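You operate a simulated robot arm through the tools that you are given. There is no shell and no other tool.

You are at the controls of a simulated robot arm. One attempt, no reset.

Task
Wipe the microscope stage, stack foam riser and sample L09 on it, then swing the microscope over and lock it.
Fine: use the lens pad and lay it back. What is to be rubbed or washed off counts as gone when no trace of it is left.

The check looks at the end state, three seconds after you hand in, the way a careful person would. Anything else that was tipped, shoved, dropped, spilled or broken makes it a failure.

Robot
A 7-joint arm with a two-finger parallel gripper, fixed in place. Base frame: the origin is at the foot of the arm, x ahead of it, y to its left, z up; the work surface is at about z = 950. Readings come in mm, rad, newtons and seconds.
Its first joint turns from -2.897 to 2.897 rad. Payload 4.4 kg.
Tool frame: the origin (TCP) lies between the finger pads and is the grasp point; the fingertips stand 23 mm ahead of it; z points along the fingers, y is the line along which they close. The gripper opens to 94 mm. The fingers are 38 mm wide and 10 mm thick; the gripper's body (54 by 96 mm) begins 39 mm behind the TCP.
Orientation is told as [roll, pitch, yaw] about the base's x, y, z axes, in that order, counted from this pose: with the fingers straight down and closing along the base's y, the tool's x points along the base's -x, its y along +y and its z along -z.

Tools
- The arm moves only by the tool move_arm. Its argument "moves" is a list of rows, each an object of numbers (a shift or turn left out is 0, a gripper value left out holds the last): "rx", "ry", "rz": the turn, a rotation vector about the tool's x, y, z in rad; "dx", "dy", "dz": the shift along the tool's x, y, z in m; "jaw": the finger opening in m, from 0 to 0.094. In form: [{"rx": .., "ry": .., "rz": .., "dx": .., "dy": .., "dz": .., "jaw": ..}, ...]. A call has 1 to 20 rows; each row is the pose to reach, as a shift and turn from the pose commanded when the call began, along the tool's axes at that moment. A row lasts 0.2 s, in which the tool goes at most 50 mm and 0.15 rad; a call with a longer step from one row to the next is refused whole, and so is a gripper value outside its range. A pose out of reach is approached as far as the arm can. The call stops where the force on the tool passes 90 N (or 10 N more than at its start, if that is more) or the arm is blocked; 0.2 s more then pass. Each finger travels about 72 mm/s and halts on what it meets, pressing with about 44 N; the grip force reading is that of the motor and also rises with nothing between the fingers. The clock runs only during rows and for 0.2 s after the last one: add rows that repeat a pose to give the fingers time. It gives the time, the measured TCP pose, the force on the tool (base axes), the opening and the grip force at its end, in the units of the frame above (readings bear some noise), with the torque about the TCP (base axes, N m) and any sound that the robot's microphone picked up.
- Cameras (640 x 400 px; columns grow to the right, rows downward): "scene" is fixed at [49.8, 648.4, 1709.3]; the picture's right is [-0.07, -1.00, 0.00], its down [-0.76, 0.06, -0.65] and it looks along [0.65, -0.05, -0.76] (base axes); focal length 214 px, centre (320, 200). "wrist" rides on the gripper at [86, 16, -75] in the tool frame; the picture's right is [-0.18, 0.98, 0.00], its down [-0.58, -0.11, -0.81] and it looks along [-0.79, -0.15, 0.59] (tool axes); focal length 243 px, centre (320, 200). There is no depth. A picture from a camera that has moved, and an enlarged one, comes with that camera's place and axes in the base frame and with its lens.
- get_image(camera): a new picture of that camera. The clock stands still meanwhile.
- enlarge(camera, box): a new picture of the part [left, top, right, bottom] of that camera's present view, enlarged. The clock stands still meanwhile.
- hand_in(): hands the job in; it is judged then, once.

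Places have to be worked out from the pictures, the camera data and where the tool is seen. Open the gripper and draw the arm clear of the work before you hand the job in, unless the task says otherwise.

The tools are called after "Call:" as a command line: name --argument value ..., lists and objects as JSON in quotes. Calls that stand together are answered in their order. move_arm: Moves the arm, as the interface text tells. Its arguments: {"type":"object","properties":{"moves":{"type":"array","items":{"type":"object","properties":{"rx":{"type":"number"},"ry":{"type":"number"},"rz":{"type":"number"},"dx":{"type":"number"},"dy":{"type":"number"},"dz":{"type":"number"},"jaw":{"type":"number"}}}}},"required":["moves"]} The other tools are called the same way: get_image (camera) takes a picture; enlarge (camera, box) takes an enlarged picture of a part of a camera's view; hand_in () hands the job in.

At the start:

```text
time: 0.0
eef_pos: [506.1, 729.0, 1515.9]
tool_rot: [0.0, 0.0, -0.002]
ft_force: [0.7, 0.1, -0.4]
moment: [-0.01, 0.0, 0.01]
finger_gap: 93.9
finger_force: 0.0
```

scene: 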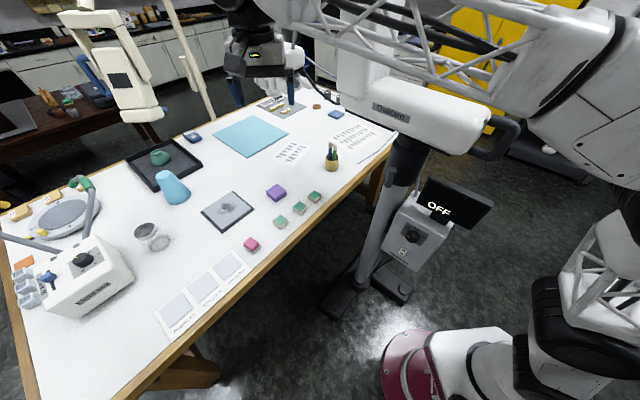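
wrist: 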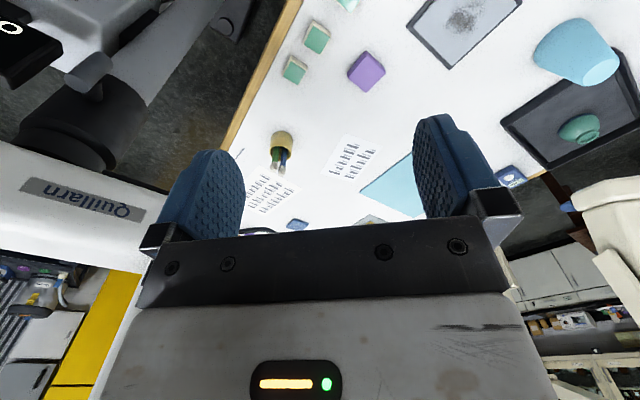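

I start by examining the scene in detail with enlarged pictures before moving anything.

Call:
enlarge --camera "scene" --box '[120, 60, 280, 160]'

Call:
enlarge --camera "scene" --box '[180, 150, 340, 250]'

Call:
enlarge --camera "scene" --box '[240, 80, 400, 180]'

Call:
enlarge --camera "scene" --box '[120, 220, 280, 345]'

Call:
enlarge --camera "scene" --box '[0, 160, 192, 320]'

Call:
enlarge --camera "scene" --box '[340, 60, 540, 300]'

```text
4.00 times, centred on (200, 110) of scene
camera zoom: at [49.8, 648.4, 1709.3], right [-0.07, -1.0, 0.0], down [-0.76, 0.06, -0.65], along [0.65, -0.05, -0.76], focal length 858 px, centre (800, 560)
```

zoom: 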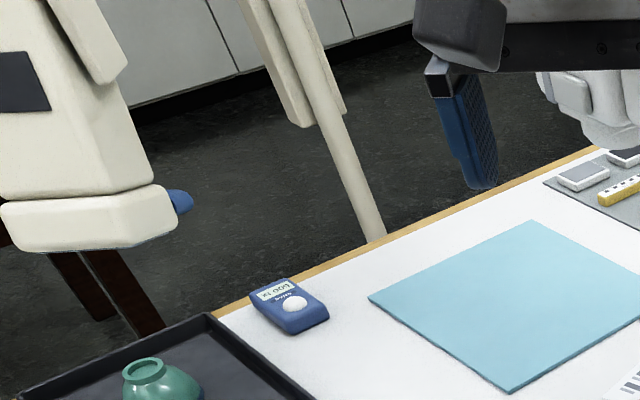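

```text
4.00 times, centred on (260, 200) of scene
camera zoom: at [49.8, 648.4, 1709.3], right [-0.07, -1.0, 0.0], down [-0.76, 0.06, -0.65], along [0.65, -0.05, -0.76], focal length 858 px, centre (560, 200)
```

zoom: 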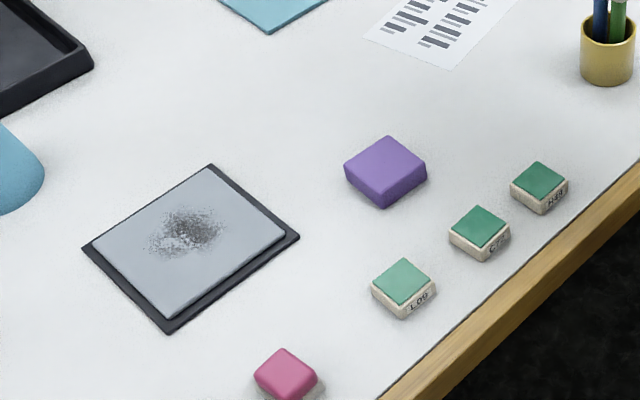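

```text
4.00 times, centred on (320, 130) of scene
camera zoom: at [49.8, 648.4, 1709.3], right [-0.07, -1.0, 0.0], down [-0.76, 0.06, -0.65], along [0.65, -0.05, -0.76], focal length 858 px, centre (320, 480)
```

zoom: 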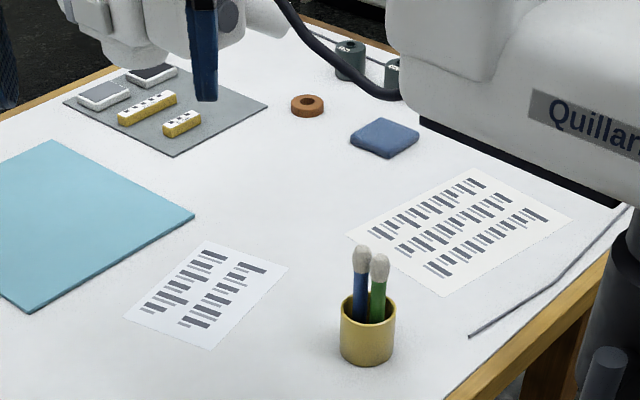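

```text
3.20 times, centred on (200, 282) of scene
camera zoom: at [49.8, 648.4, 1709.3], right [-0.07, -1.0, 0.0], down [-0.76, 0.06, -0.65], along [0.65, -0.05, -0.76], focal length 686 px, centre (704, -64)
```

zoom: 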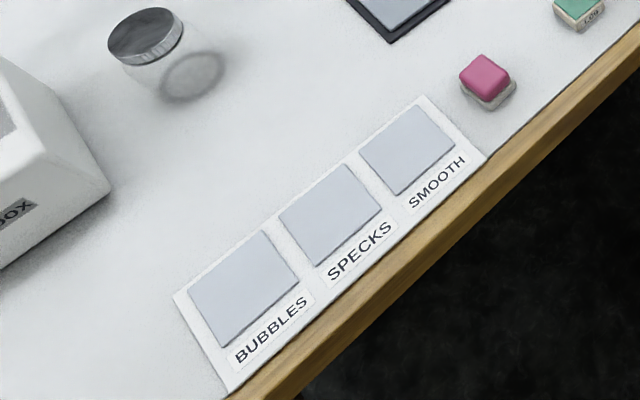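

```text
2.50 times, centred on (96, 240) of scene
camera zoom: at [49.8, 648.4, 1709.3], right [-0.07, -1.0, 0.0], down [-0.76, 0.06, -0.65], along [0.65, -0.05, -0.76], focal length 536 px, centre (880, 100)
```

zoom: 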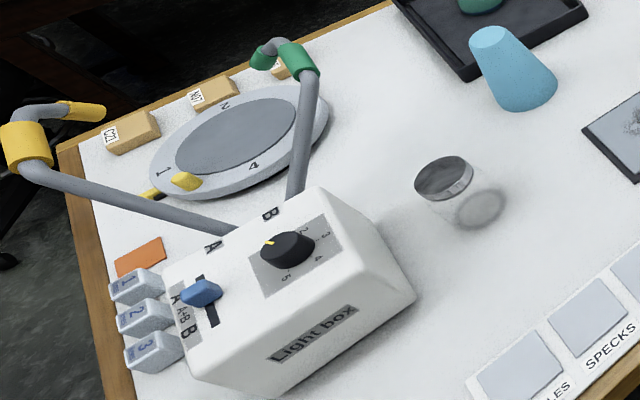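

```text
1.67 times, centred on (440, 180) of scene
camera zoom: at [49.8, 648.4, 1709.3], right [-0.07, -1.0, 0.0], down [-0.76, 0.06, -0.65], along [0.65, -0.05, -0.76], focal length 358 px, centre (120, 233)
```

zoom: 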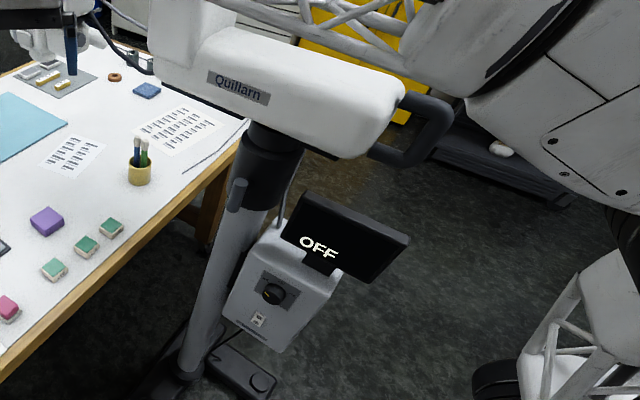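

Stage plate works out to about (668, 1022, 950) from both cameras, and the foam riser to about (753, 808). I look closer at the microscope, its labels and the pad candidates.

Call:
enlarge --camera "scene" --box '[220, 0, 380, 100]'

Call:
enlarge --camera "scene" --box '[360, 70, 520, 170]'

Call:
enlarge --camera "scene" --box '[360, 170, 520, 270]'

Call:
enlarge --camera "scene" --box '[230, 180, 326, 260]'

Call:
enlarge --camera "scene" --box '[250, 80, 350, 142]'

Call:
enlarge --camera "wrist" --box '[200, 0, 520, 200]'

Call:
enlarge --camera "wrist" --box '[0, 0, 240, 240]'

```text
4.00 times, centred on (300, 50) of scene
camera zoom: at [49.8, 648.4, 1709.3], right [-0.07, -1.0, 0.0], down [-0.76, 0.06, -0.65], along [0.65, -0.05, -0.76], focal length 858 px, centre (400, 800)
```

zoom: 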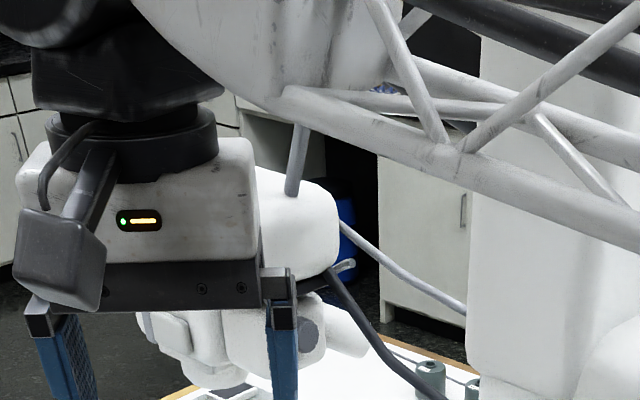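

```text
4.00 times, centred on (440, 120) of scene
camera zoom: at [49.8, 648.4, 1709.3], right [-0.07, -1.0, 0.0], down [-0.76, 0.06, -0.65], along [0.65, -0.05, -0.76], focal length 858 px, centre (-160, 520)
```

zoom: 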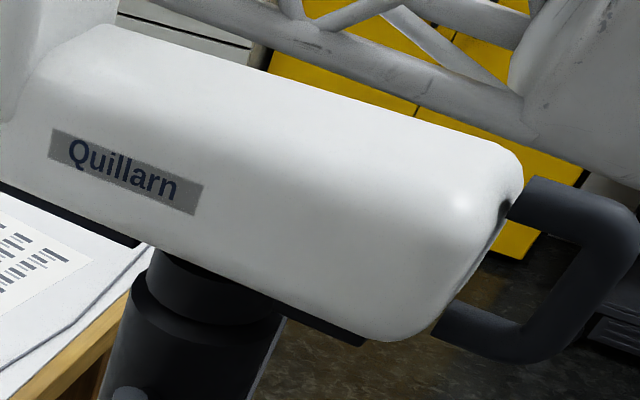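

```text
4.00 times, centred on (440, 220) of scene
camera zoom: at [49.8, 648.4, 1709.3], right [-0.07, -1.0, 0.0], down [-0.76, 0.06, -0.65], along [0.65, -0.05, -0.76], focal length 858 px, centre (-160, 120)
```

zoom: 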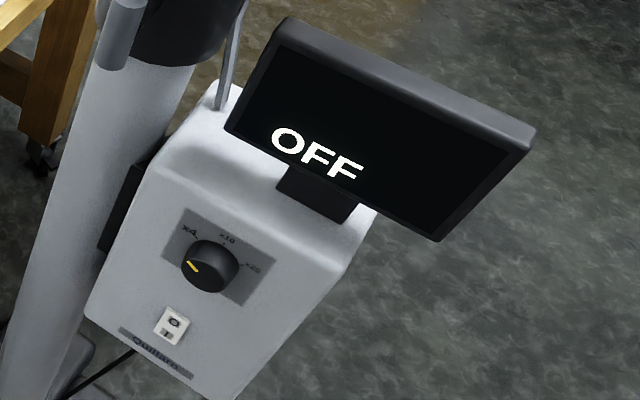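

```text
5.00 times, centred on (278, 220) of scene
camera zoom: at [49.8, 648.4, 1709.3], right [-0.07, -1.0, 0.0], down [-0.76, 0.06, -0.65], along [0.65, -0.05, -0.76], focal length 1072 px, centre (530, 100)
```

zoom: 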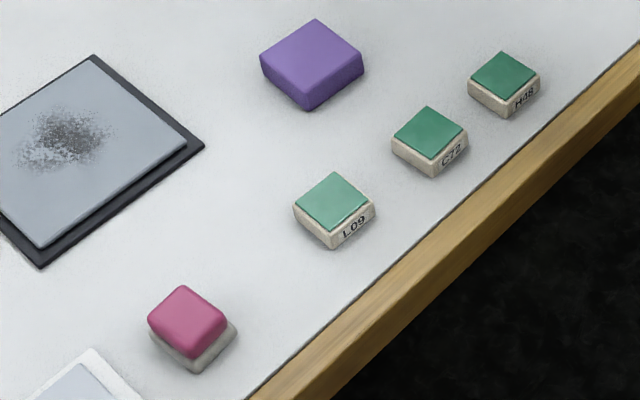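

```text
6.40 times, centred on (300, 111) of scene
camera zoom: at [49.8, 648.4, 1709.3], right [-0.07, -1.0, 0.0], down [-0.76, 0.06, -0.65], along [0.65, -0.05, -0.76], focal length 1373 px, centre (448, 770)
```

zoom: 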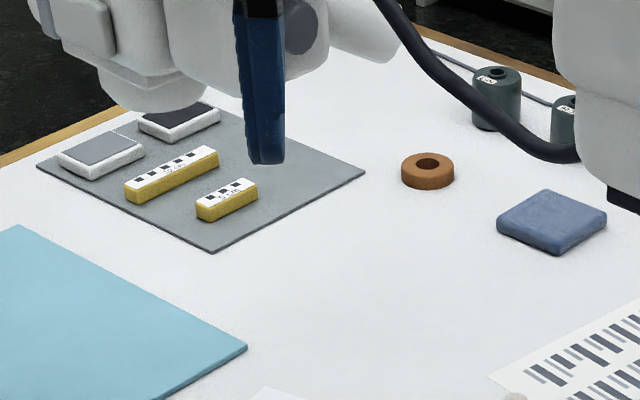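

```text
2.00 times, centred on (360, 100) of wrist
camera zoom: at [420.0, 745.2, 1592.2], right [0.18, 0.98, 0.0], down [0.58, -0.11, 0.81], along [0.79, -0.15, -0.59], focal length 485 px, centre (240, 400)
```

zoom: 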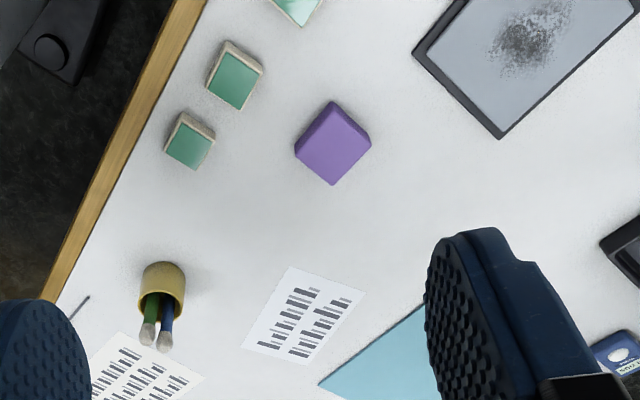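

```text
1.67 times, centred on (120, 120) of wrist
camera zoom: at [420.0, 745.2, 1592.2], right [0.18, 0.98, 0.0], down [0.58, -0.11, 0.81], along [0.79, -0.15, -0.59], focal length 404 px, centre (653, 333)
```

zoom: 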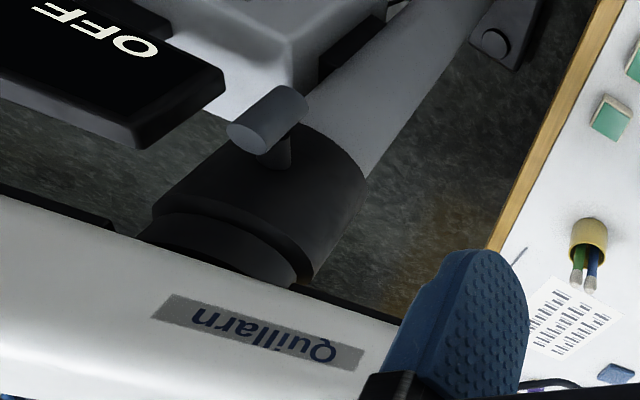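

The pads and microscope head are partly hidden. I move toward the stage at a safe height to test reach and get better views.

Call:
move_arm --moves '[{"dx": -0.014, "dy": 0.029, "dz": 0.02}, {"dx": -0.028, "dy": 0.058, "dz": 0.04}, {"dx": -0.042, "dy": 0.087, "dz": 0.06}, {"dx": -0.057, "dy": 0.116, "dz": 0.08}, {"dx": -0.071, "dy": 0.144, "dz": 0.1}, {"dx": -0.085, "dy": 0.173, "dz": 0.12}, {"dx": -0.1, "dy": 0.202, "dz": 0.14}, {"dx": -0.114, "dy": 0.231, "dz": 0.16}, {"dx": -0.114, "dy": 0.231, "dz": 0.16}]'

Call:
get_image --camera "scene"

Call:
get_image --camera "wrist"

```text
time: 2.0
eef_pos: [622.5, 959.4, 1358.0]
tool_rot: [0.001, -0.001, 0.0]
ft_force: [-0.4, -0.1, -0.9]
moment: [-0.03, -0.02, -0.02]
finger_gap: 94.1
finger_force: 0.1
```

```text
taken
```

scene: 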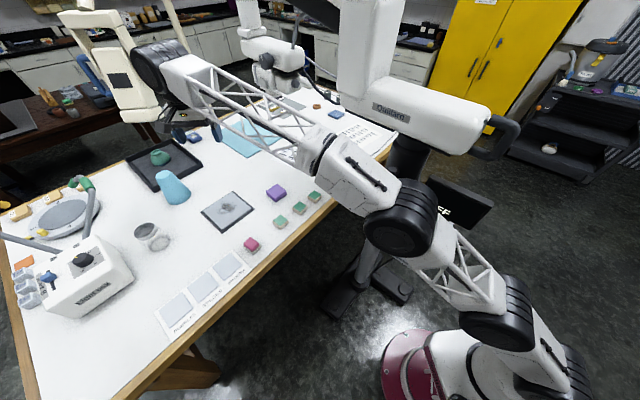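

```text
taken
camera wrist: at [535.1, 975.4, 1433.6], right [0.18, 0.98, 0.0], down [0.58, -0.11, 0.81], along [0.79, -0.15, -0.59], focal length 243 px, centre (320, 200)
```

wrist: 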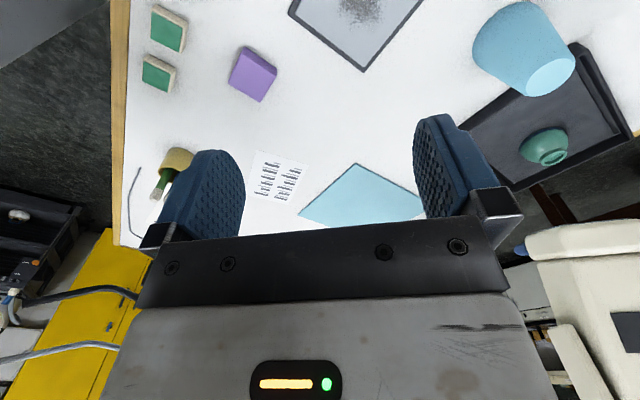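

The reach is larger than feared (1143 mm at this height). I zoom to see the gripper and the now visible microscope head.

Call:
enlarge --camera "scene" --box '[100, 30, 260, 130]'

Call:
enlarge --camera "scene" --box '[220, 10, 380, 110]'

Call:
enlarge --camera "scene" --box '[350, 110, 510, 210]'

```text
4.00 times, centred on (180, 80) of scene
camera zoom: at [49.8, 648.4, 1709.3], right [-0.07, -1.0, 0.0], down [-0.76, 0.06, -0.65], along [0.65, -0.05, -0.76], focal length 858 px, centre (880, 680)
```

zoom: 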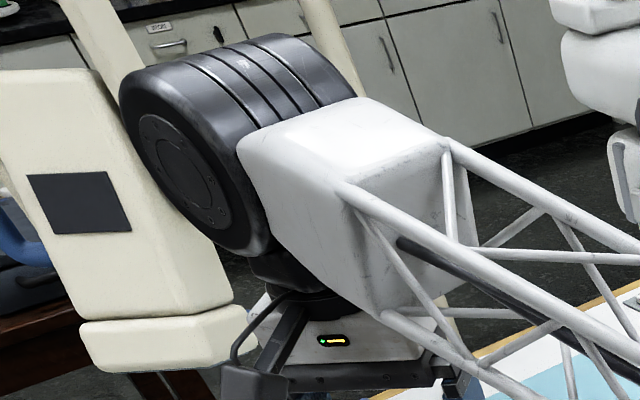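

```text
4.00 times, centred on (300, 60) of scene
camera zoom: at [49.8, 648.4, 1709.3], right [-0.07, -1.0, 0.0], down [-0.76, 0.06, -0.65], along [0.65, -0.05, -0.76], focal length 858 px, centre (400, 760)
```

zoom: 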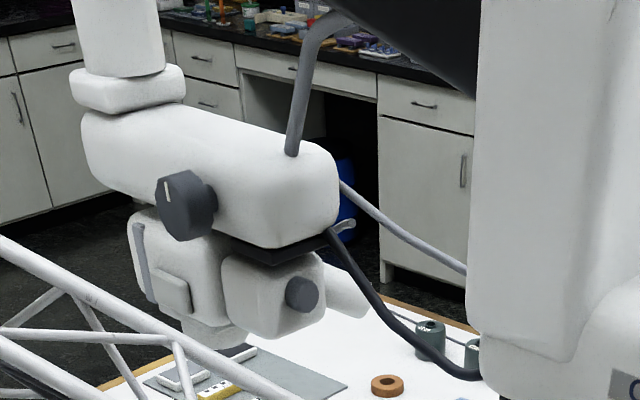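

```text
4.00 times, centred on (430, 160) of scene
camera zoom: at [49.8, 648.4, 1709.3], right [-0.07, -1.0, 0.0], down [-0.76, 0.06, -0.65], along [0.65, -0.05, -0.76], focal length 858 px, centre (-120, 360)
```

zoom: 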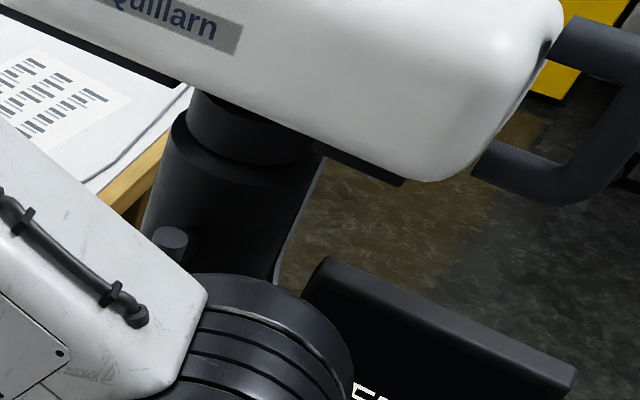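

The blue cushion lies at about (1479, 435), out of reach, while the pink pad at about (480, 883) by the stage is the likely lens pad. I go to a viewing pose with the camera aimed outward to inspect pad, stage, riser and sample closely.

Call:
move_arm --moves '[{"dx": 0.024, "dy": -0.025, "dz": 0.02, "rz": -0.101}, {"dx": 0.048, "dy": -0.05, "dz": 0.04, "rz": -0.203}, {"dx": 0.072, "dy": -0.075, "dz": 0.06, "rz": -0.304}, {"dx": 0.096, "dy": -0.1, "dz": 0.08, "rz": -0.405}, {"dx": 0.12, "dy": -0.125, "dz": 0.1, "rz": -0.506}, {"dx": 0.144, "dy": -0.15, "dz": 0.12, "rz": -0.608}, {"dx": 0.168, "dy": -0.175, "dz": 0.14, "rz": -0.709}, {"dx": 0.192, "dy": -0.2, "dz": 0.158, "rz": -0.811}, {"dx": 0.192, "dy": -0.2, "dz": 0.158, "rz": -0.811}]'

Call:
get_image --camera "wrist"

Call:
get_image --camera "scene"

```text
time: 4.0
eef_pos: [428.1, 760.1, 1198.3]
tool_rot: [0.0, -0.001, 0.81]
ft_force: [0.7, 0.3, -0.5]
moment: [0.01, 0.02, 0.01]
finger_gap: 94.1
finger_force: 0.1
```

```text
taken
camera wrist: at [357.3, 708.2, 1273.8], right [-0.59, 0.81, 0.0], down [0.48, 0.35, 0.81], along [0.65, 0.47, -0.59], focal length 243 px, centre (320, 200)
```

wrist: 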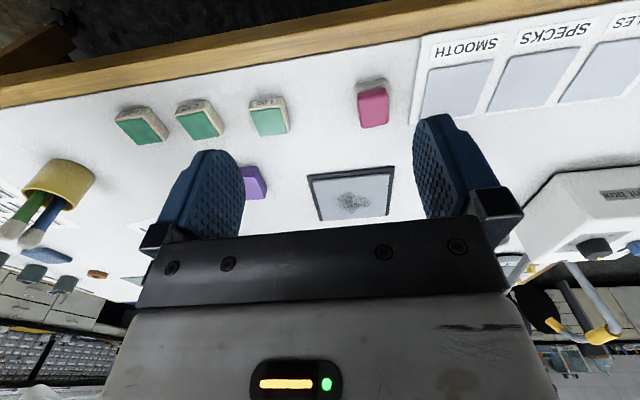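

```text
taken
```

scene: 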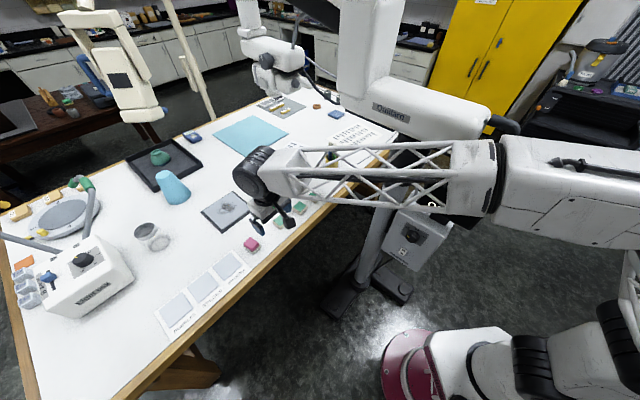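

Call:
enlarge --camera "wrist" --box '[230, 60, 430, 220]'

Call:
enlarge --camera "wrist" --box '[340, 70, 404, 140]'

Call:
enlarge --camera "wrist" --box '[100, 80, 300, 205]'

```text
2.50 times, centred on (330, 140) of wrist
camera zoom: at [357.3, 708.2, 1273.8], right [-0.59, 0.81, 0.0], down [0.48, 0.35, 0.81], along [0.65, 0.47, -0.59], focal length 606 px, centre (295, 350)
```

zoom: 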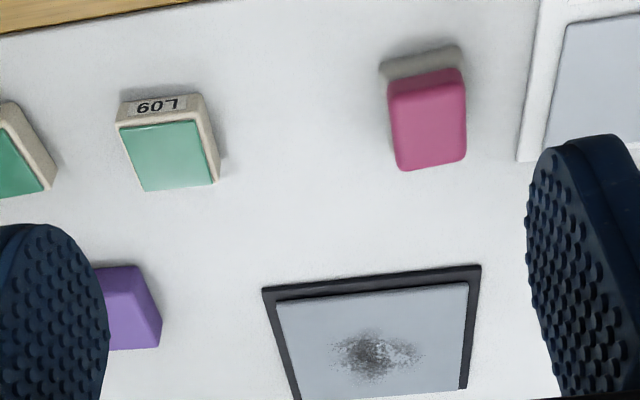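

```text
5.71 times, centred on (372, 105) of wrist
camera zoom: at [357.3, 708.2, 1273.8], right [-0.59, 0.81, 0.0], down [0.48, 0.35, 0.81], along [0.65, 0.47, -0.59], focal length 1386 px, centre (23, 743)
```

zoom: 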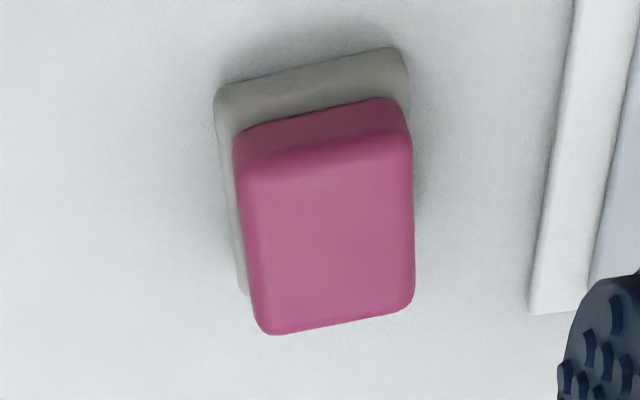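

```text
3.20 times, centred on (200, 142) of wrist
camera zoom: at [357.3, 708.2, 1273.8], right [-0.59, 0.81, 0.0], down [0.48, 0.35, 0.81], along [0.65, 0.47, -0.59], focal length 776 px, centre (704, 384)
```

zoom: 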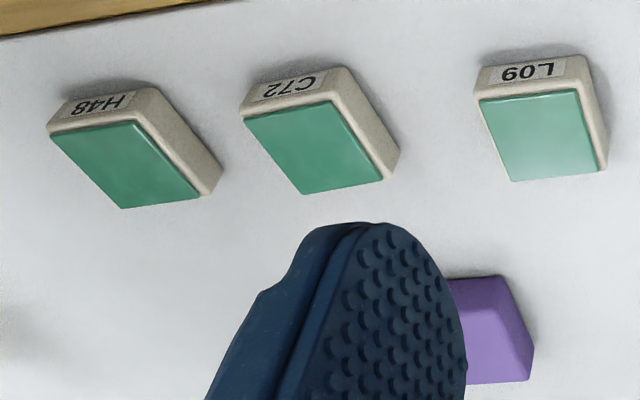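

Pink grip on a grey felt base: this is the lens pad, centred at about (474, 885), top z≈980, long axis at ~48°. Stage plate centre is about (664, 1018), with the smudge within ~45 mm of (671, 1020). I test whether the tool-down pose reaches above the smudge.

Call:
move_arm --moves '[{"dx": -0.04, "dz": 0.0153}, {"dx": -0.08, "dz": 0.031}, {"dx": -0.12, "dz": 0.046}, {"dx": -0.16, "dz": 0.061}, {"dx": -0.2, "dz": 0.077}, {"dx": -0.24, "dz": 0.092}, {"dx": -0.28, "dz": 0.107}, {"dx": -0.32, "dz": 0.123}, {"dx": -0.356, "dz": 0.138}, {"dx": -0.356, "dz": 0.138}, {"dx": -0.356, "dz": 0.138}]'

Call:
get_image --camera "scene"

Call:
get_image --camera "wrist"

```text
time: 6.4
eef_pos: [678.0, 1015.6, 1062.7]
tool_rot: [-0.001, -0.001, 0.813]
ft_force: [1.2, 0.2, -1.1]
moment: [0.01, 0.0, -0.02]
finger_gap: 94.2
finger_force: 0.0
```

```text
taken
```

scene: 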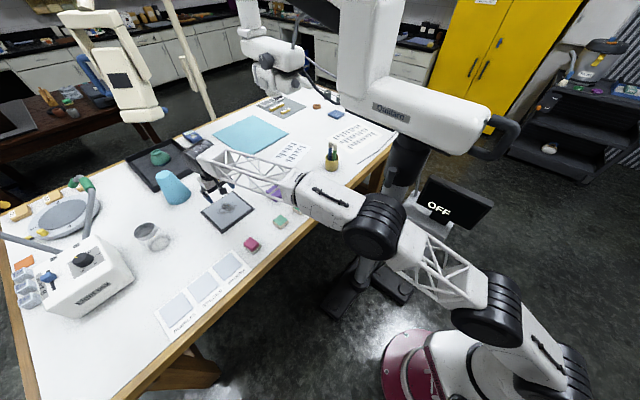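

```text
taken
camera wrist: at [607.6, 964.8, 1137.4], right [-0.59, 0.81, 0.0], down [0.48, 0.35, 0.81], along [0.65, 0.47, -0.59], focal length 243 px, centre (320, 200)
```

wrist: 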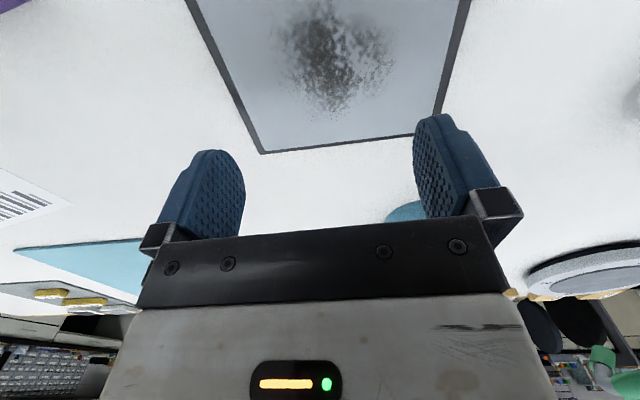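

It reaches the stage tool-down. I lower to z≈1010 (fingertips ~987, still clear) to check that low reach holds too, then look.

Call:
move_arm --moves '[{"dz": 0.025}, {"dz": 0.05}, {"dz": 0.05}]'

Call:
get_image --camera "wrist"

Call:
enlarge --camera "scene" --box '[160, 130, 320, 230]'

```text
time: 7.2
eef_pos: [677.2, 1015.8, 1010.3]
tool_rot: [0.0, -0.002, 0.813]
ft_force: [-0.7, 0.0, 1.1]
moment: [0.0, -0.01, 0.0]
finger_gap: 94.0
finger_force: 0.1
```

```text
taken
camera wrist: at [605.2, 964.8, 1085.2], right [-0.59, 0.81, 0.0], down [0.48, 0.35, 0.81], along [0.65, 0.47, -0.59], focal length 243 px, centre (320, 200)
```

wrist: 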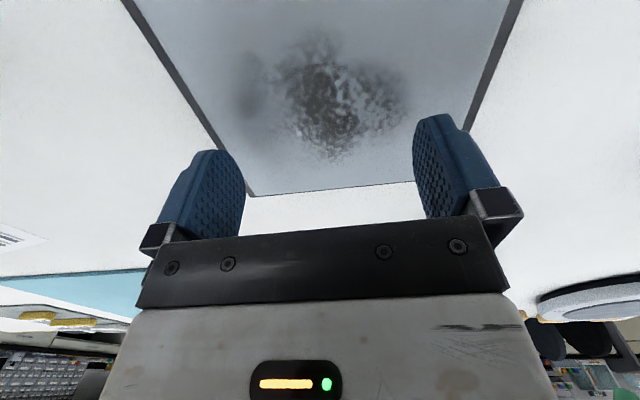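

```text
4.00 times, centred on (240, 180) of scene
camera zoom: at [49.8, 648.4, 1709.3], right [-0.07, -1.0, 0.0], down [-0.76, 0.06, -0.65], along [0.65, -0.05, -0.76], focal length 858 px, centre (640, 280)
```

zoom: 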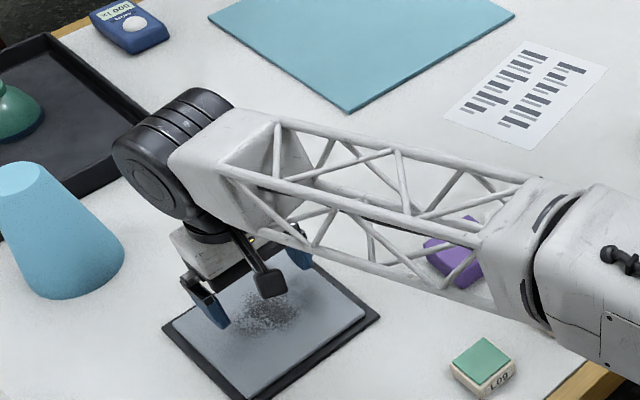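

Reach is fine at low height, with the forearm well above the table. Now I go above the pad, gap set to 70 mm, and look down at alignment.

Call:
move_arm --moves '[{"dz": -0.04}, {"dx": 0.04, "dy": 0.01, "dz": -0.05, "rz": -0.006}, {"dx": 0.08, "dy": 0.02, "dz": -0.05, "rz": -0.012}, {"dx": 0.12, "dy": 0.03, "dz": -0.05, "rz": -0.018}, {"dx": 0.16, "dy": 0.04, "dz": -0.05, "rz": -0.024}, {"dx": 0.2, "dy": 0.05, "dz": -0.05, "rz": -0.03, "jaw": 0.07}, {"dx": 0.235, "dy": 0.058, "dz": -0.05, "rz": -0.034, "jaw": 0.07}, {"dx": 0.235, "dy": 0.058, "dz": -0.05, "rz": -0.034, "jaw": 0.07}]'

Call:
get_image --camera "wrist"

Call:
enlarge --camera "scene" --box '[200, 190, 328, 270]'

```text
time: 9.0
eef_pos: [468.6, 892.8, 1059.1]
tool_rot: [0.001, 0.001, 0.846]
ft_force: [-0.3, 0.6, 0.1]
moment: [0.01, 0.01, 0.03]
finger_gap: 70.0
finger_force: 0.1
```

```text
taken
camera wrist: at [399.2, 838.5, 1134.0], right [-0.61, 0.79, 0.0], down [0.47, 0.36, 0.81], along [0.64, 0.49, -0.59], focal length 243 px, centre (320, 200)
```

wrist: 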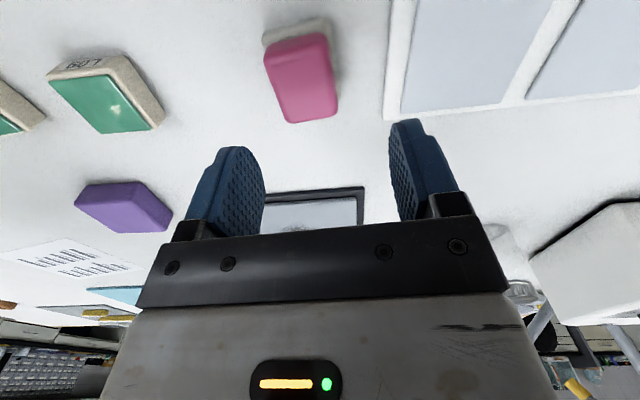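

```text
5.00 times, centred on (264, 230) of scene
camera zoom: at [49.8, 648.4, 1709.3], right [-0.07, -1.0, 0.0], down [-0.76, 0.06, -0.65], along [0.65, -0.05, -0.76], focal length 1072 px, centre (600, 50)
```

zoom: 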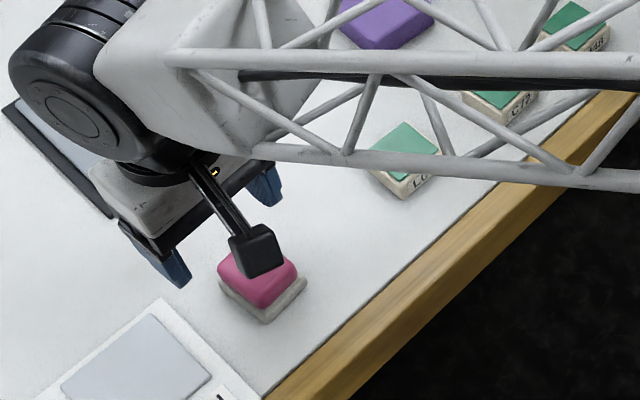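

Call:
enlarge --camera "wrist" --box '[240, 0, 400, 130]'

```text
3.08 times, centred on (320, 65) of wrist
camera zoom: at [399.2, 838.5, 1134.0], right [-0.61, 0.79, 0.0], down [0.47, 0.36, 0.81], along [0.64, 0.49, -0.59], focal length 746 px, centre (320, 615)
```

zoom: 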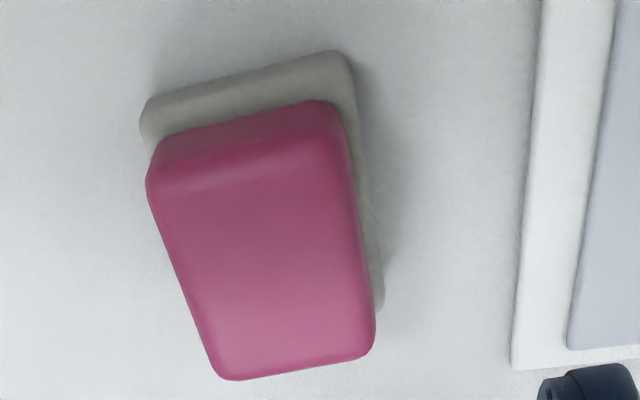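

Refined: pad centre (475, 884), long axis at ~50°, pink body 39 × 47 mm over a 45 × 56 mm grey felt. I align, descend to z≈985 (tips ~962, on the pink part) and close.

Call:
move_arm --moves '[{"dx": 0.002, "dy": -0.0104, "rz": -0.024}, {"dx": 0.002, "dy": -0.0104, "dz": 0.035, "rz": -0.024}, {"dx": 0.002, "dy": -0.0104, "dz": 0.06, "rz": -0.024}, {"dx": 0.002, "dy": -0.0104, "dz": 0.073, "rz": -0.024}, {"dx": 0.002, "dy": -0.0104, "dz": 0.073, "rz": -0.024}]'

Call:
get_image --camera "wrist"

Call:
enlarge --camera "scene" --box '[200, 200, 296, 260]'

```text
time: 10.2
eef_pos: [474.8, 880.2, 989.1]
tool_rot: [0.001, -0.001, 0.869]
ft_force: [-1.0, 0.5, 0.4]
moment: [0.01, -0.02, 0.01]
finger_gap: 70.2
finger_force: 0.0
```

```text
taken
camera wrist: at [407.0, 825.0, 1064.1], right [-0.63, 0.78, 0.0], down [0.46, 0.37, 0.81], along [0.62, 0.51, -0.59], focal length 243 px, centre (320, 200)
```

wrist: 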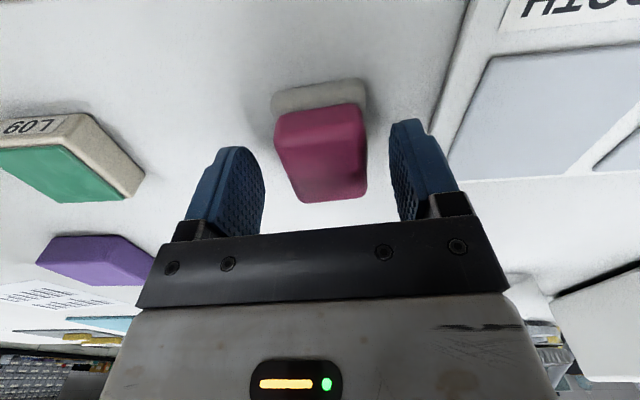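

```text
6.67 times, centred on (248, 230) of scene
camera zoom: at [49.8, 648.4, 1709.3], right [-0.07, -1.0, 0.0], down [-0.76, 0.06, -0.65], along [0.65, -0.05, -0.76], focal length 1430 px, centre (800, 0)
```

zoom: 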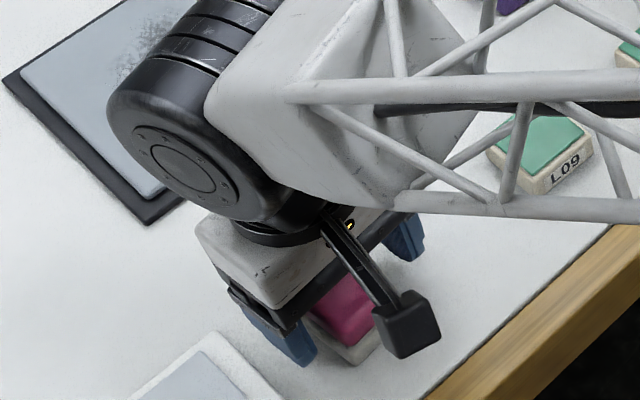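

Fingers straddle the pad properly; I apply the last few mm of correction and close on the pink body.

Call:
move_arm --moves '[{"dx": -0.003, "dy": 0.0026, "dz": 0.004}, {"dx": -0.003, "dy": 0.0026, "dz": 0.004, "jaw": 0.05}, {"dx": -0.003, "dy": 0.0026, "dz": 0.004, "jaw": 0.03}, {"dx": -0.003, "dy": 0.0026, "dz": 0.004, "jaw": 0.03}, {"dx": -0.003, "dy": 0.0026, "dz": 0.004, "jaw": 0.03}]'

Call:
get_image --camera "wrist"

```text
time: 11.4
eef_pos: [474.7, 884.1, 985.3]
tool_rot: [0.0, 0.001, 0.869]
ft_force: [-0.8, -0.2, 0.7]
moment: [-0.01, -0.03, 0.02]
finger_gap: 43.5
finger_force: 45.0
```

```text
taken
camera wrist: at [407.1, 828.8, 1059.9], right [-0.63, 0.78, 0.0], down [0.46, 0.37, 0.81], along [0.62, 0.51, -0.59], focal length 243 px, centre (320, 200)
```

wrist: 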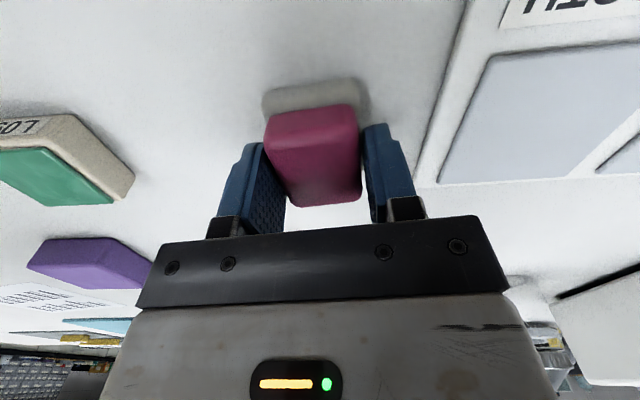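

Gripped at 43.5 mm with the pad's bottom ~35 mm below the TCP. I lift and check the hold.

Call:
move_arm --moves '[{"dz": -0.02}, {"dz": -0.045}, {"dz": -0.07}, {"dz": -0.07}]'

Call:
get_image --camera "wrist"

Call:
enlarge --camera "scene" --box '[200, 190, 296, 250]'

```text
time: 12.4
eef_pos: [475.6, 883.3, 1054.7]
tool_rot: [0.0, 0.0, 0.868]
ft_force: [0.8, 0.7, 0.1]
moment: [-0.03, -0.03, 0.0]
finger_gap: 43.7
finger_force: 43.7
```

```text
taken
camera wrist: at [407.5, 828.3, 1129.1], right [-0.63, 0.78, 0.0], down [0.46, 0.37, 0.81], along [0.62, 0.51, -0.59], focal length 243 px, centre (320, 200)
```

wrist: 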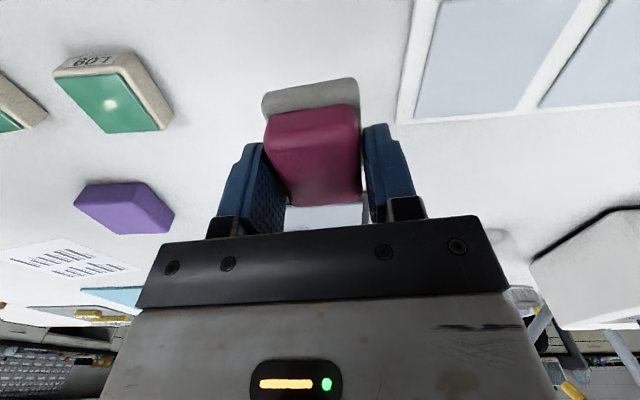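

```text
6.67 times, centred on (248, 220) of scene
camera zoom: at [49.8, 648.4, 1709.3], right [-0.07, -1.0, 0.0], down [-0.76, 0.06, -0.65], along [0.65, -0.05, -0.76], focal length 1430 px, centre (800, 67)
```

zoom: 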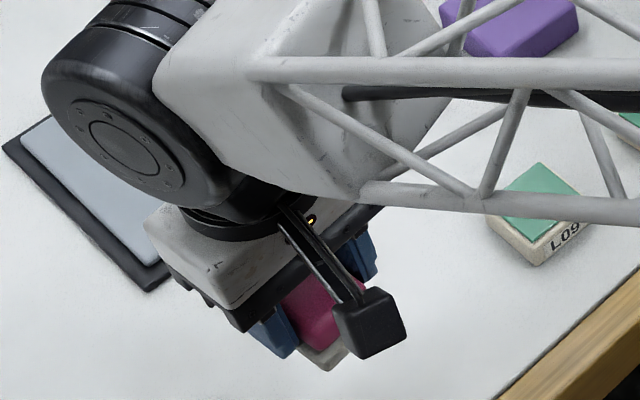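

The pad is held flat and complete. I carry it above the plate centre (666, 1017).

Call:
move_arm --moves '[{"dx": -0.0375, "dy": -0.01}, {"dx": -0.075, "dy": -0.02}, {"dx": -0.1125, "dy": -0.03}, {"dx": -0.15, "dy": -0.04}, {"dx": -0.1875, "dy": -0.05}, {"dx": -0.225, "dy": -0.059}, {"dx": -0.225, "dy": -0.059}, {"dx": -0.225, "dy": -0.059, "dz": 0.03}, {"dx": -0.225, "dy": -0.059, "dz": 0.045}, {"dx": -0.225, "dy": -0.059, "dz": 0.045}]'

Call:
get_image --camera "wrist"

Call:
enlarge --camera "scene" --box '[176, 160, 288, 230]'

```text
time: 14.6
eef_pos: [667.9, 1017.5, 1009.0]
tool_rot: [0.001, 0.001, 0.869]
ft_force: [0.2, -0.5, 0.0]
moment: [-0.01, -0.02, 0.0]
finger_gap: 43.7
finger_force: 44.5
```

```text
taken
camera wrist: at [600.4, 961.3, 1084.2], right [-0.63, 0.78, 0.0], down [0.46, 0.37, 0.81], along [0.62, 0.51, -0.59], focal length 243 px, centre (320, 200)
```

wrist: 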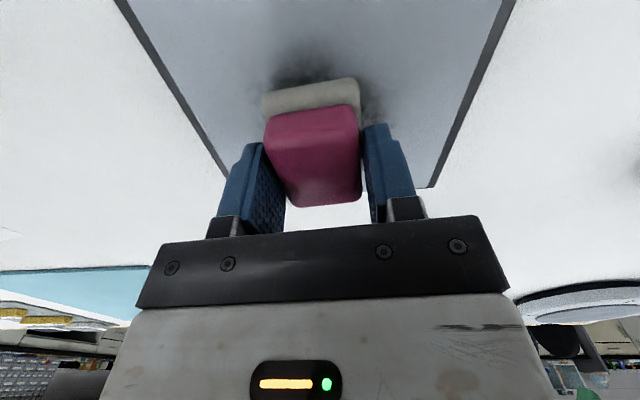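

```text
5.71 times, centred on (232, 195) of scene
camera zoom: at [49.8, 648.4, 1709.3], right [-0.07, -1.0, 0.0], down [-0.76, 0.06, -0.65], along [0.65, -0.05, -0.76], focal length 1226 px, centre (823, 229)
```

zoom: 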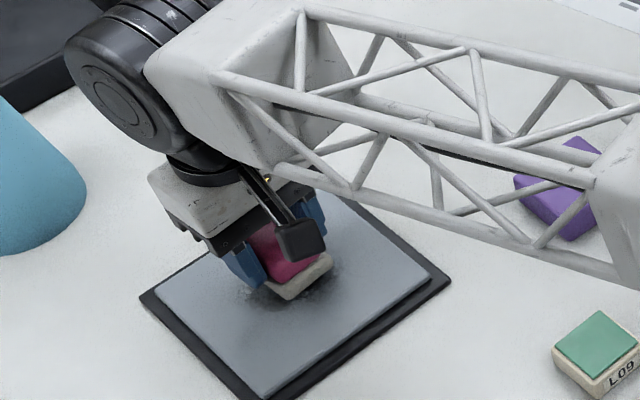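

Pad is over the smudge. I lower slowly to find contact.

Call:
move_arm --moves '[{"dz": 0.003}, {"dz": 0.006}, {"dz": 0.009}, {"dz": 0.011}, {"dz": 0.011}]'

```text
time: 15.8
eef_pos: [667.5, 1015.6, 998.8]
tool_rot: [0.0, 0.001, 0.869]
ft_force: [-0.1, -0.6, -0.2]
moment: [0.0, -0.03, -0.01]
finger_gap: 43.6
finger_force: 43.9
```

Call:
move_arm --moves '[{"dz": 0.001}, {"dz": 0.002}, {"dz": 0.003}, {"dz": 0.003}]'

Call:
enlarge --camera "scene" --box '[200, 180, 280, 230]'

```text
time: 16.8
eef_pos: [666.1, 1016.8, 999.7]
tool_rot: [0.0, -0.004, 0.869]
ft_force: [3.9, 3.5, 30.8]
moment: [-0.27, 0.11, 0.0]
finger_gap: 43.8
finger_force: 44.2
```

```text
8.00 times, centred on (240, 205) of scene
camera zoom: at [49.8, 648.4, 1709.3], right [-0.07, -1.0, 0.0], down [-0.76, 0.06, -0.65], along [0.65, -0.05, -0.76], focal length 1716 px, centre (960, 160)
```

zoom: 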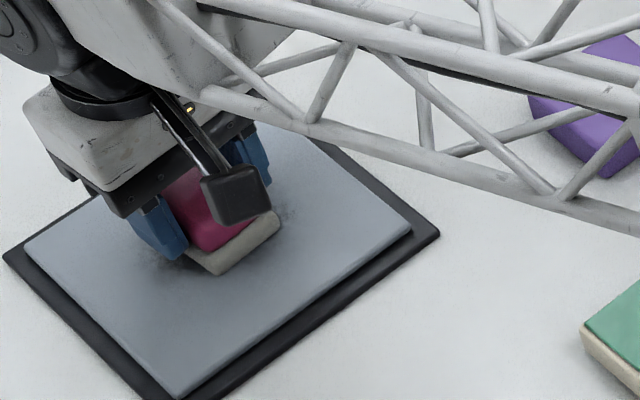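

Contact at about z 999 (plate top ≈ 964), 31 N is more than needed. I ease off to a light press and start rastering.

Call:
move_arm --moves '[{"dz": -0.0015}, {"dx": 0.015, "dz": -0.0015}, {"dx": 0.03, "dz": -0.0015}, {"dx": 0.04, "dz": -0.0015}, {"dx": 0.025, "dz": -0.0015}, {"dx": 0.01, "dz": -0.0015}, {"dx": -0.005, "dz": -0.0015}, {"dx": -0.02, "dz": -0.0015}, {"dx": -0.035, "dz": -0.0015}, {"dx": -0.042, "dy": 0.01, "dz": -0.0015}, {"dx": -0.03, "dy": 0.02, "dz": -0.0015}, {"dx": -0.015, "dy": 0.02, "dz": -0.0015}, {"dx": 0, "dy": 0.02, "dz": -0.0015}, {"dx": 0.015, "dy": 0.02, "dz": -0.0015}, {"dx": 0.03, "dy": 0.02, "dz": -0.0015}, {"dx": 0.04, "dy": 0.03, "dz": -0.0015}, {"dx": 0.025, "dy": 0.04, "dz": -0.0015}, {"dx": 0.01, "dy": 0.04, "dz": -0.0015}, {"dx": -0.005, "dy": 0.04, "dz": -0.0015}, {"dx": -0.02, "dy": 0.04, "dz": -0.0015}]'

Call:
get_image --camera "wrist"

Call:
enlarge --camera "scene" --box '[180, 170, 276, 230]'

```text
time: 21.0
eef_pos: [648.6, 1056.9, 997.9]
tool_rot: [0.001, -0.002, 0.869]
ft_force: [-10.4, -10.9, 34.2]
moment: [-0.19, 0.27, 0.02]
finger_gap: 43.7
finger_force: 44.1
```

```text
taken
camera wrist: at [580.1, 1001.1, 1072.6], right [-0.63, 0.78, 0.0], down [0.46, 0.37, 0.81], along [0.62, 0.51, -0.59], focal length 243 px, centre (320, 200)
```

wrist: 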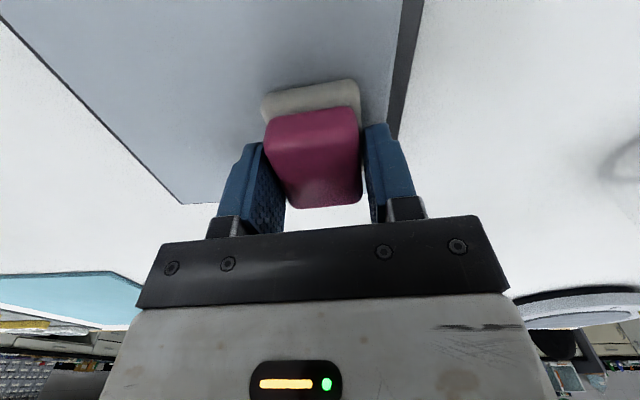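

```text
6.67 times, centred on (228, 200) of scene
camera zoom: at [49.8, 648.4, 1709.3], right [-0.07, -1.0, 0.0], down [-0.76, 0.06, -0.65], along [0.65, -0.05, -0.76], focal length 1430 px, centre (933, 200)
```

zoom: 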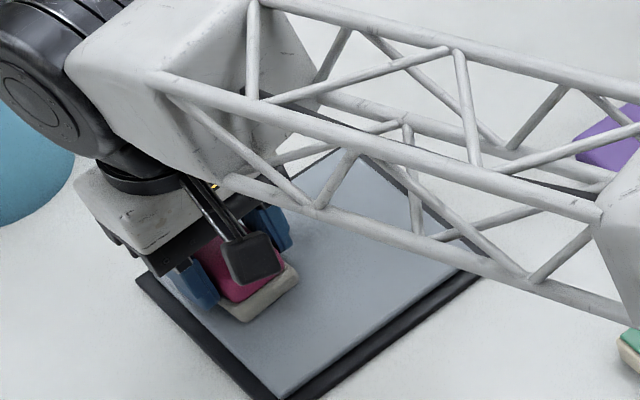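

The wiped area already looks clean. I ease the pressure further and do the other half.

Call:
move_arm --moves '[{"dx": -0.01, "dz": -0.0015}, {"dx": -0.02, "dy": -0.015, "dz": -0.0015}, {"dx": -0.02, "dy": -0.03, "dz": -0.0015}, {"dx": -0.02, "dy": -0.045, "dz": -0.0015}, {"dx": -0.02, "dy": -0.06, "dz": -0.0015}, {"dx": -0.005, "dy": -0.06, "dz": -0.0015}, {"dx": 0.01, "dy": -0.06, "dz": -0.0015}, {"dx": 0.025, "dy": -0.06, "dz": -0.0015}, {"dx": 0.04, "dy": -0.06, "dz": -0.0015}, {"dx": 0.055, "dy": -0.06, "dz": -0.0015}, {"dx": 0.06, "dy": -0.07, "dz": -0.0015}, {"dx": 0.05, "dy": -0.08, "dz": -0.0015}, {"dx": 0.035, "dy": -0.08, "dz": -0.0015}, {"dx": 0.02, "dy": -0.08, "dz": -0.0015}, {"dx": 0.005, "dy": -0.08, "dz": -0.0015}, {"dx": -0.01, "dy": -0.08, "dz": -0.0015}, {"dx": -0.02, "dy": -0.07, "dz": -0.0015}, {"dx": -0.01, "dy": -0.05, "dz": -0.0015}, {"dx": 0.005, "dy": -0.04, "dz": -0.0015}, {"dx": 0.02, "dy": -0.04, "dz": -0.0015}]'

Call:
get_image --camera "wrist"

Call:
enlarge --camera "scene" --box '[180, 170, 276, 230]'

```text
time: 25.2
eef_pos: [666.6, 1019.4, 997.6]
tool_rot: [0.0, -0.002, 0.868]
ft_force: [2.7, 4.6, 10.4]
moment: [0.07, -0.06, 0.0]
finger_gap: 43.6
finger_force: 43.9
```

```text
taken
camera wrist: at [598.3, 962.5, 1072.4], right [-0.63, 0.78, 0.0], down [0.46, 0.37, 0.81], along [0.63, 0.51, -0.59], focal length 243 px, centre (320, 200)
```

wrist: 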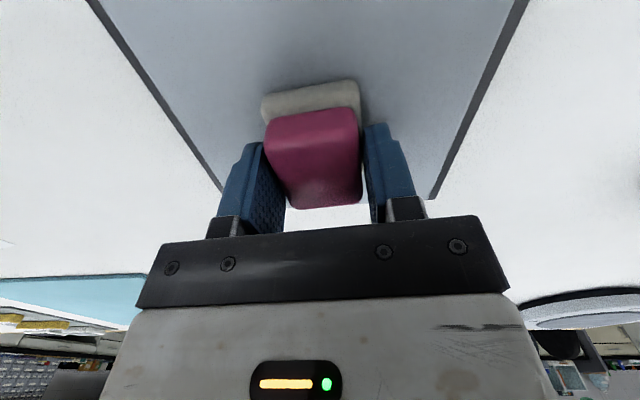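

```text
6.67 times, centred on (228, 200) of scene
camera zoom: at [49.8, 648.4, 1709.3], right [-0.07, -1.0, 0.0], down [-0.76, 0.06, -0.65], along [0.65, -0.05, -0.76], focal length 1430 px, centre (933, 200)
```

zoom: 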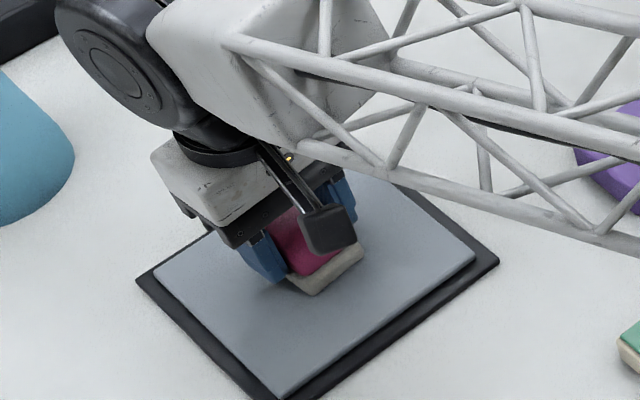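

Looks clean; I lift off and inspect the plate from both cameras.

Call:
move_arm --moves '[{"dz": -0.03}, {"dz": -0.06}, {"dx": 0.04, "dz": -0.08}, {"dx": 0.08, "dz": -0.1}, {"dx": 0.12, "dz": -0.1}, {"dx": 0.12, "dz": -0.1}]'

Call:
enlarge --camera "wrist" --box '[160, 0, 480, 240]'

Call:
enlarge --camera "scene" --box '[190, 180, 270, 240]'

```text
time: 26.6
eef_pos: [590.5, 927.9, 1098.1]
tool_rot: [0.001, 0.0, 0.868]
ft_force: [-0.1, 0.0, -0.4]
moment: [0.03, 0.02, -0.01]
finger_gap: 43.9
finger_force: 43.9
```

```text
1.67 times, centred on (320, 120) of wrist
camera zoom: at [522.6, 872.2, 1172.3], right [-0.63, 0.78, 0.0], down [0.46, 0.37, 0.81], along [0.62, 0.51, -0.59], focal length 404 px, centre (320, 333)
```

zoom: 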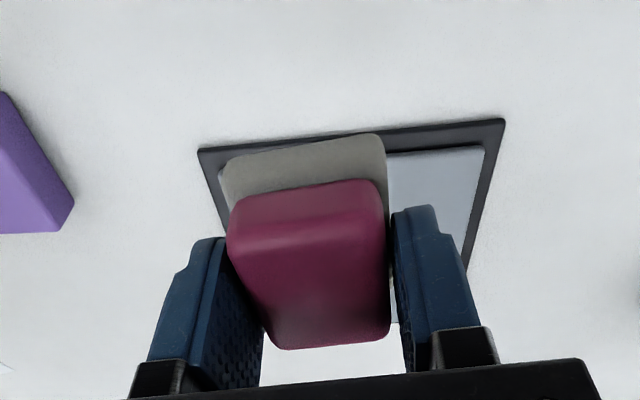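

```text
6.67 times, centred on (230, 210) of scene
camera zoom: at [49.8, 648.4, 1709.3], right [-0.07, -1.0, 0.0], down [-0.76, 0.06, -0.65], along [0.65, -0.05, -0.76], focal length 1430 px, centre (920, 133)
```

zoom: 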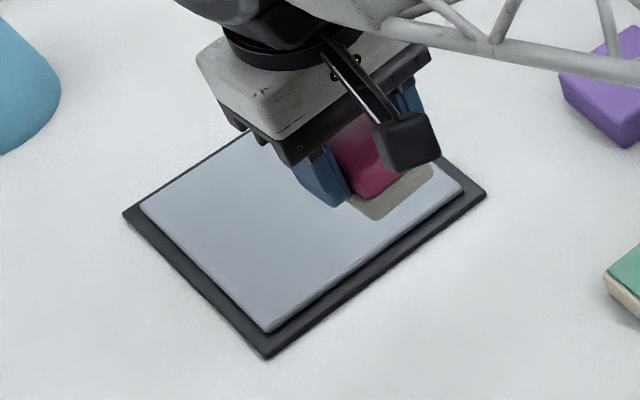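

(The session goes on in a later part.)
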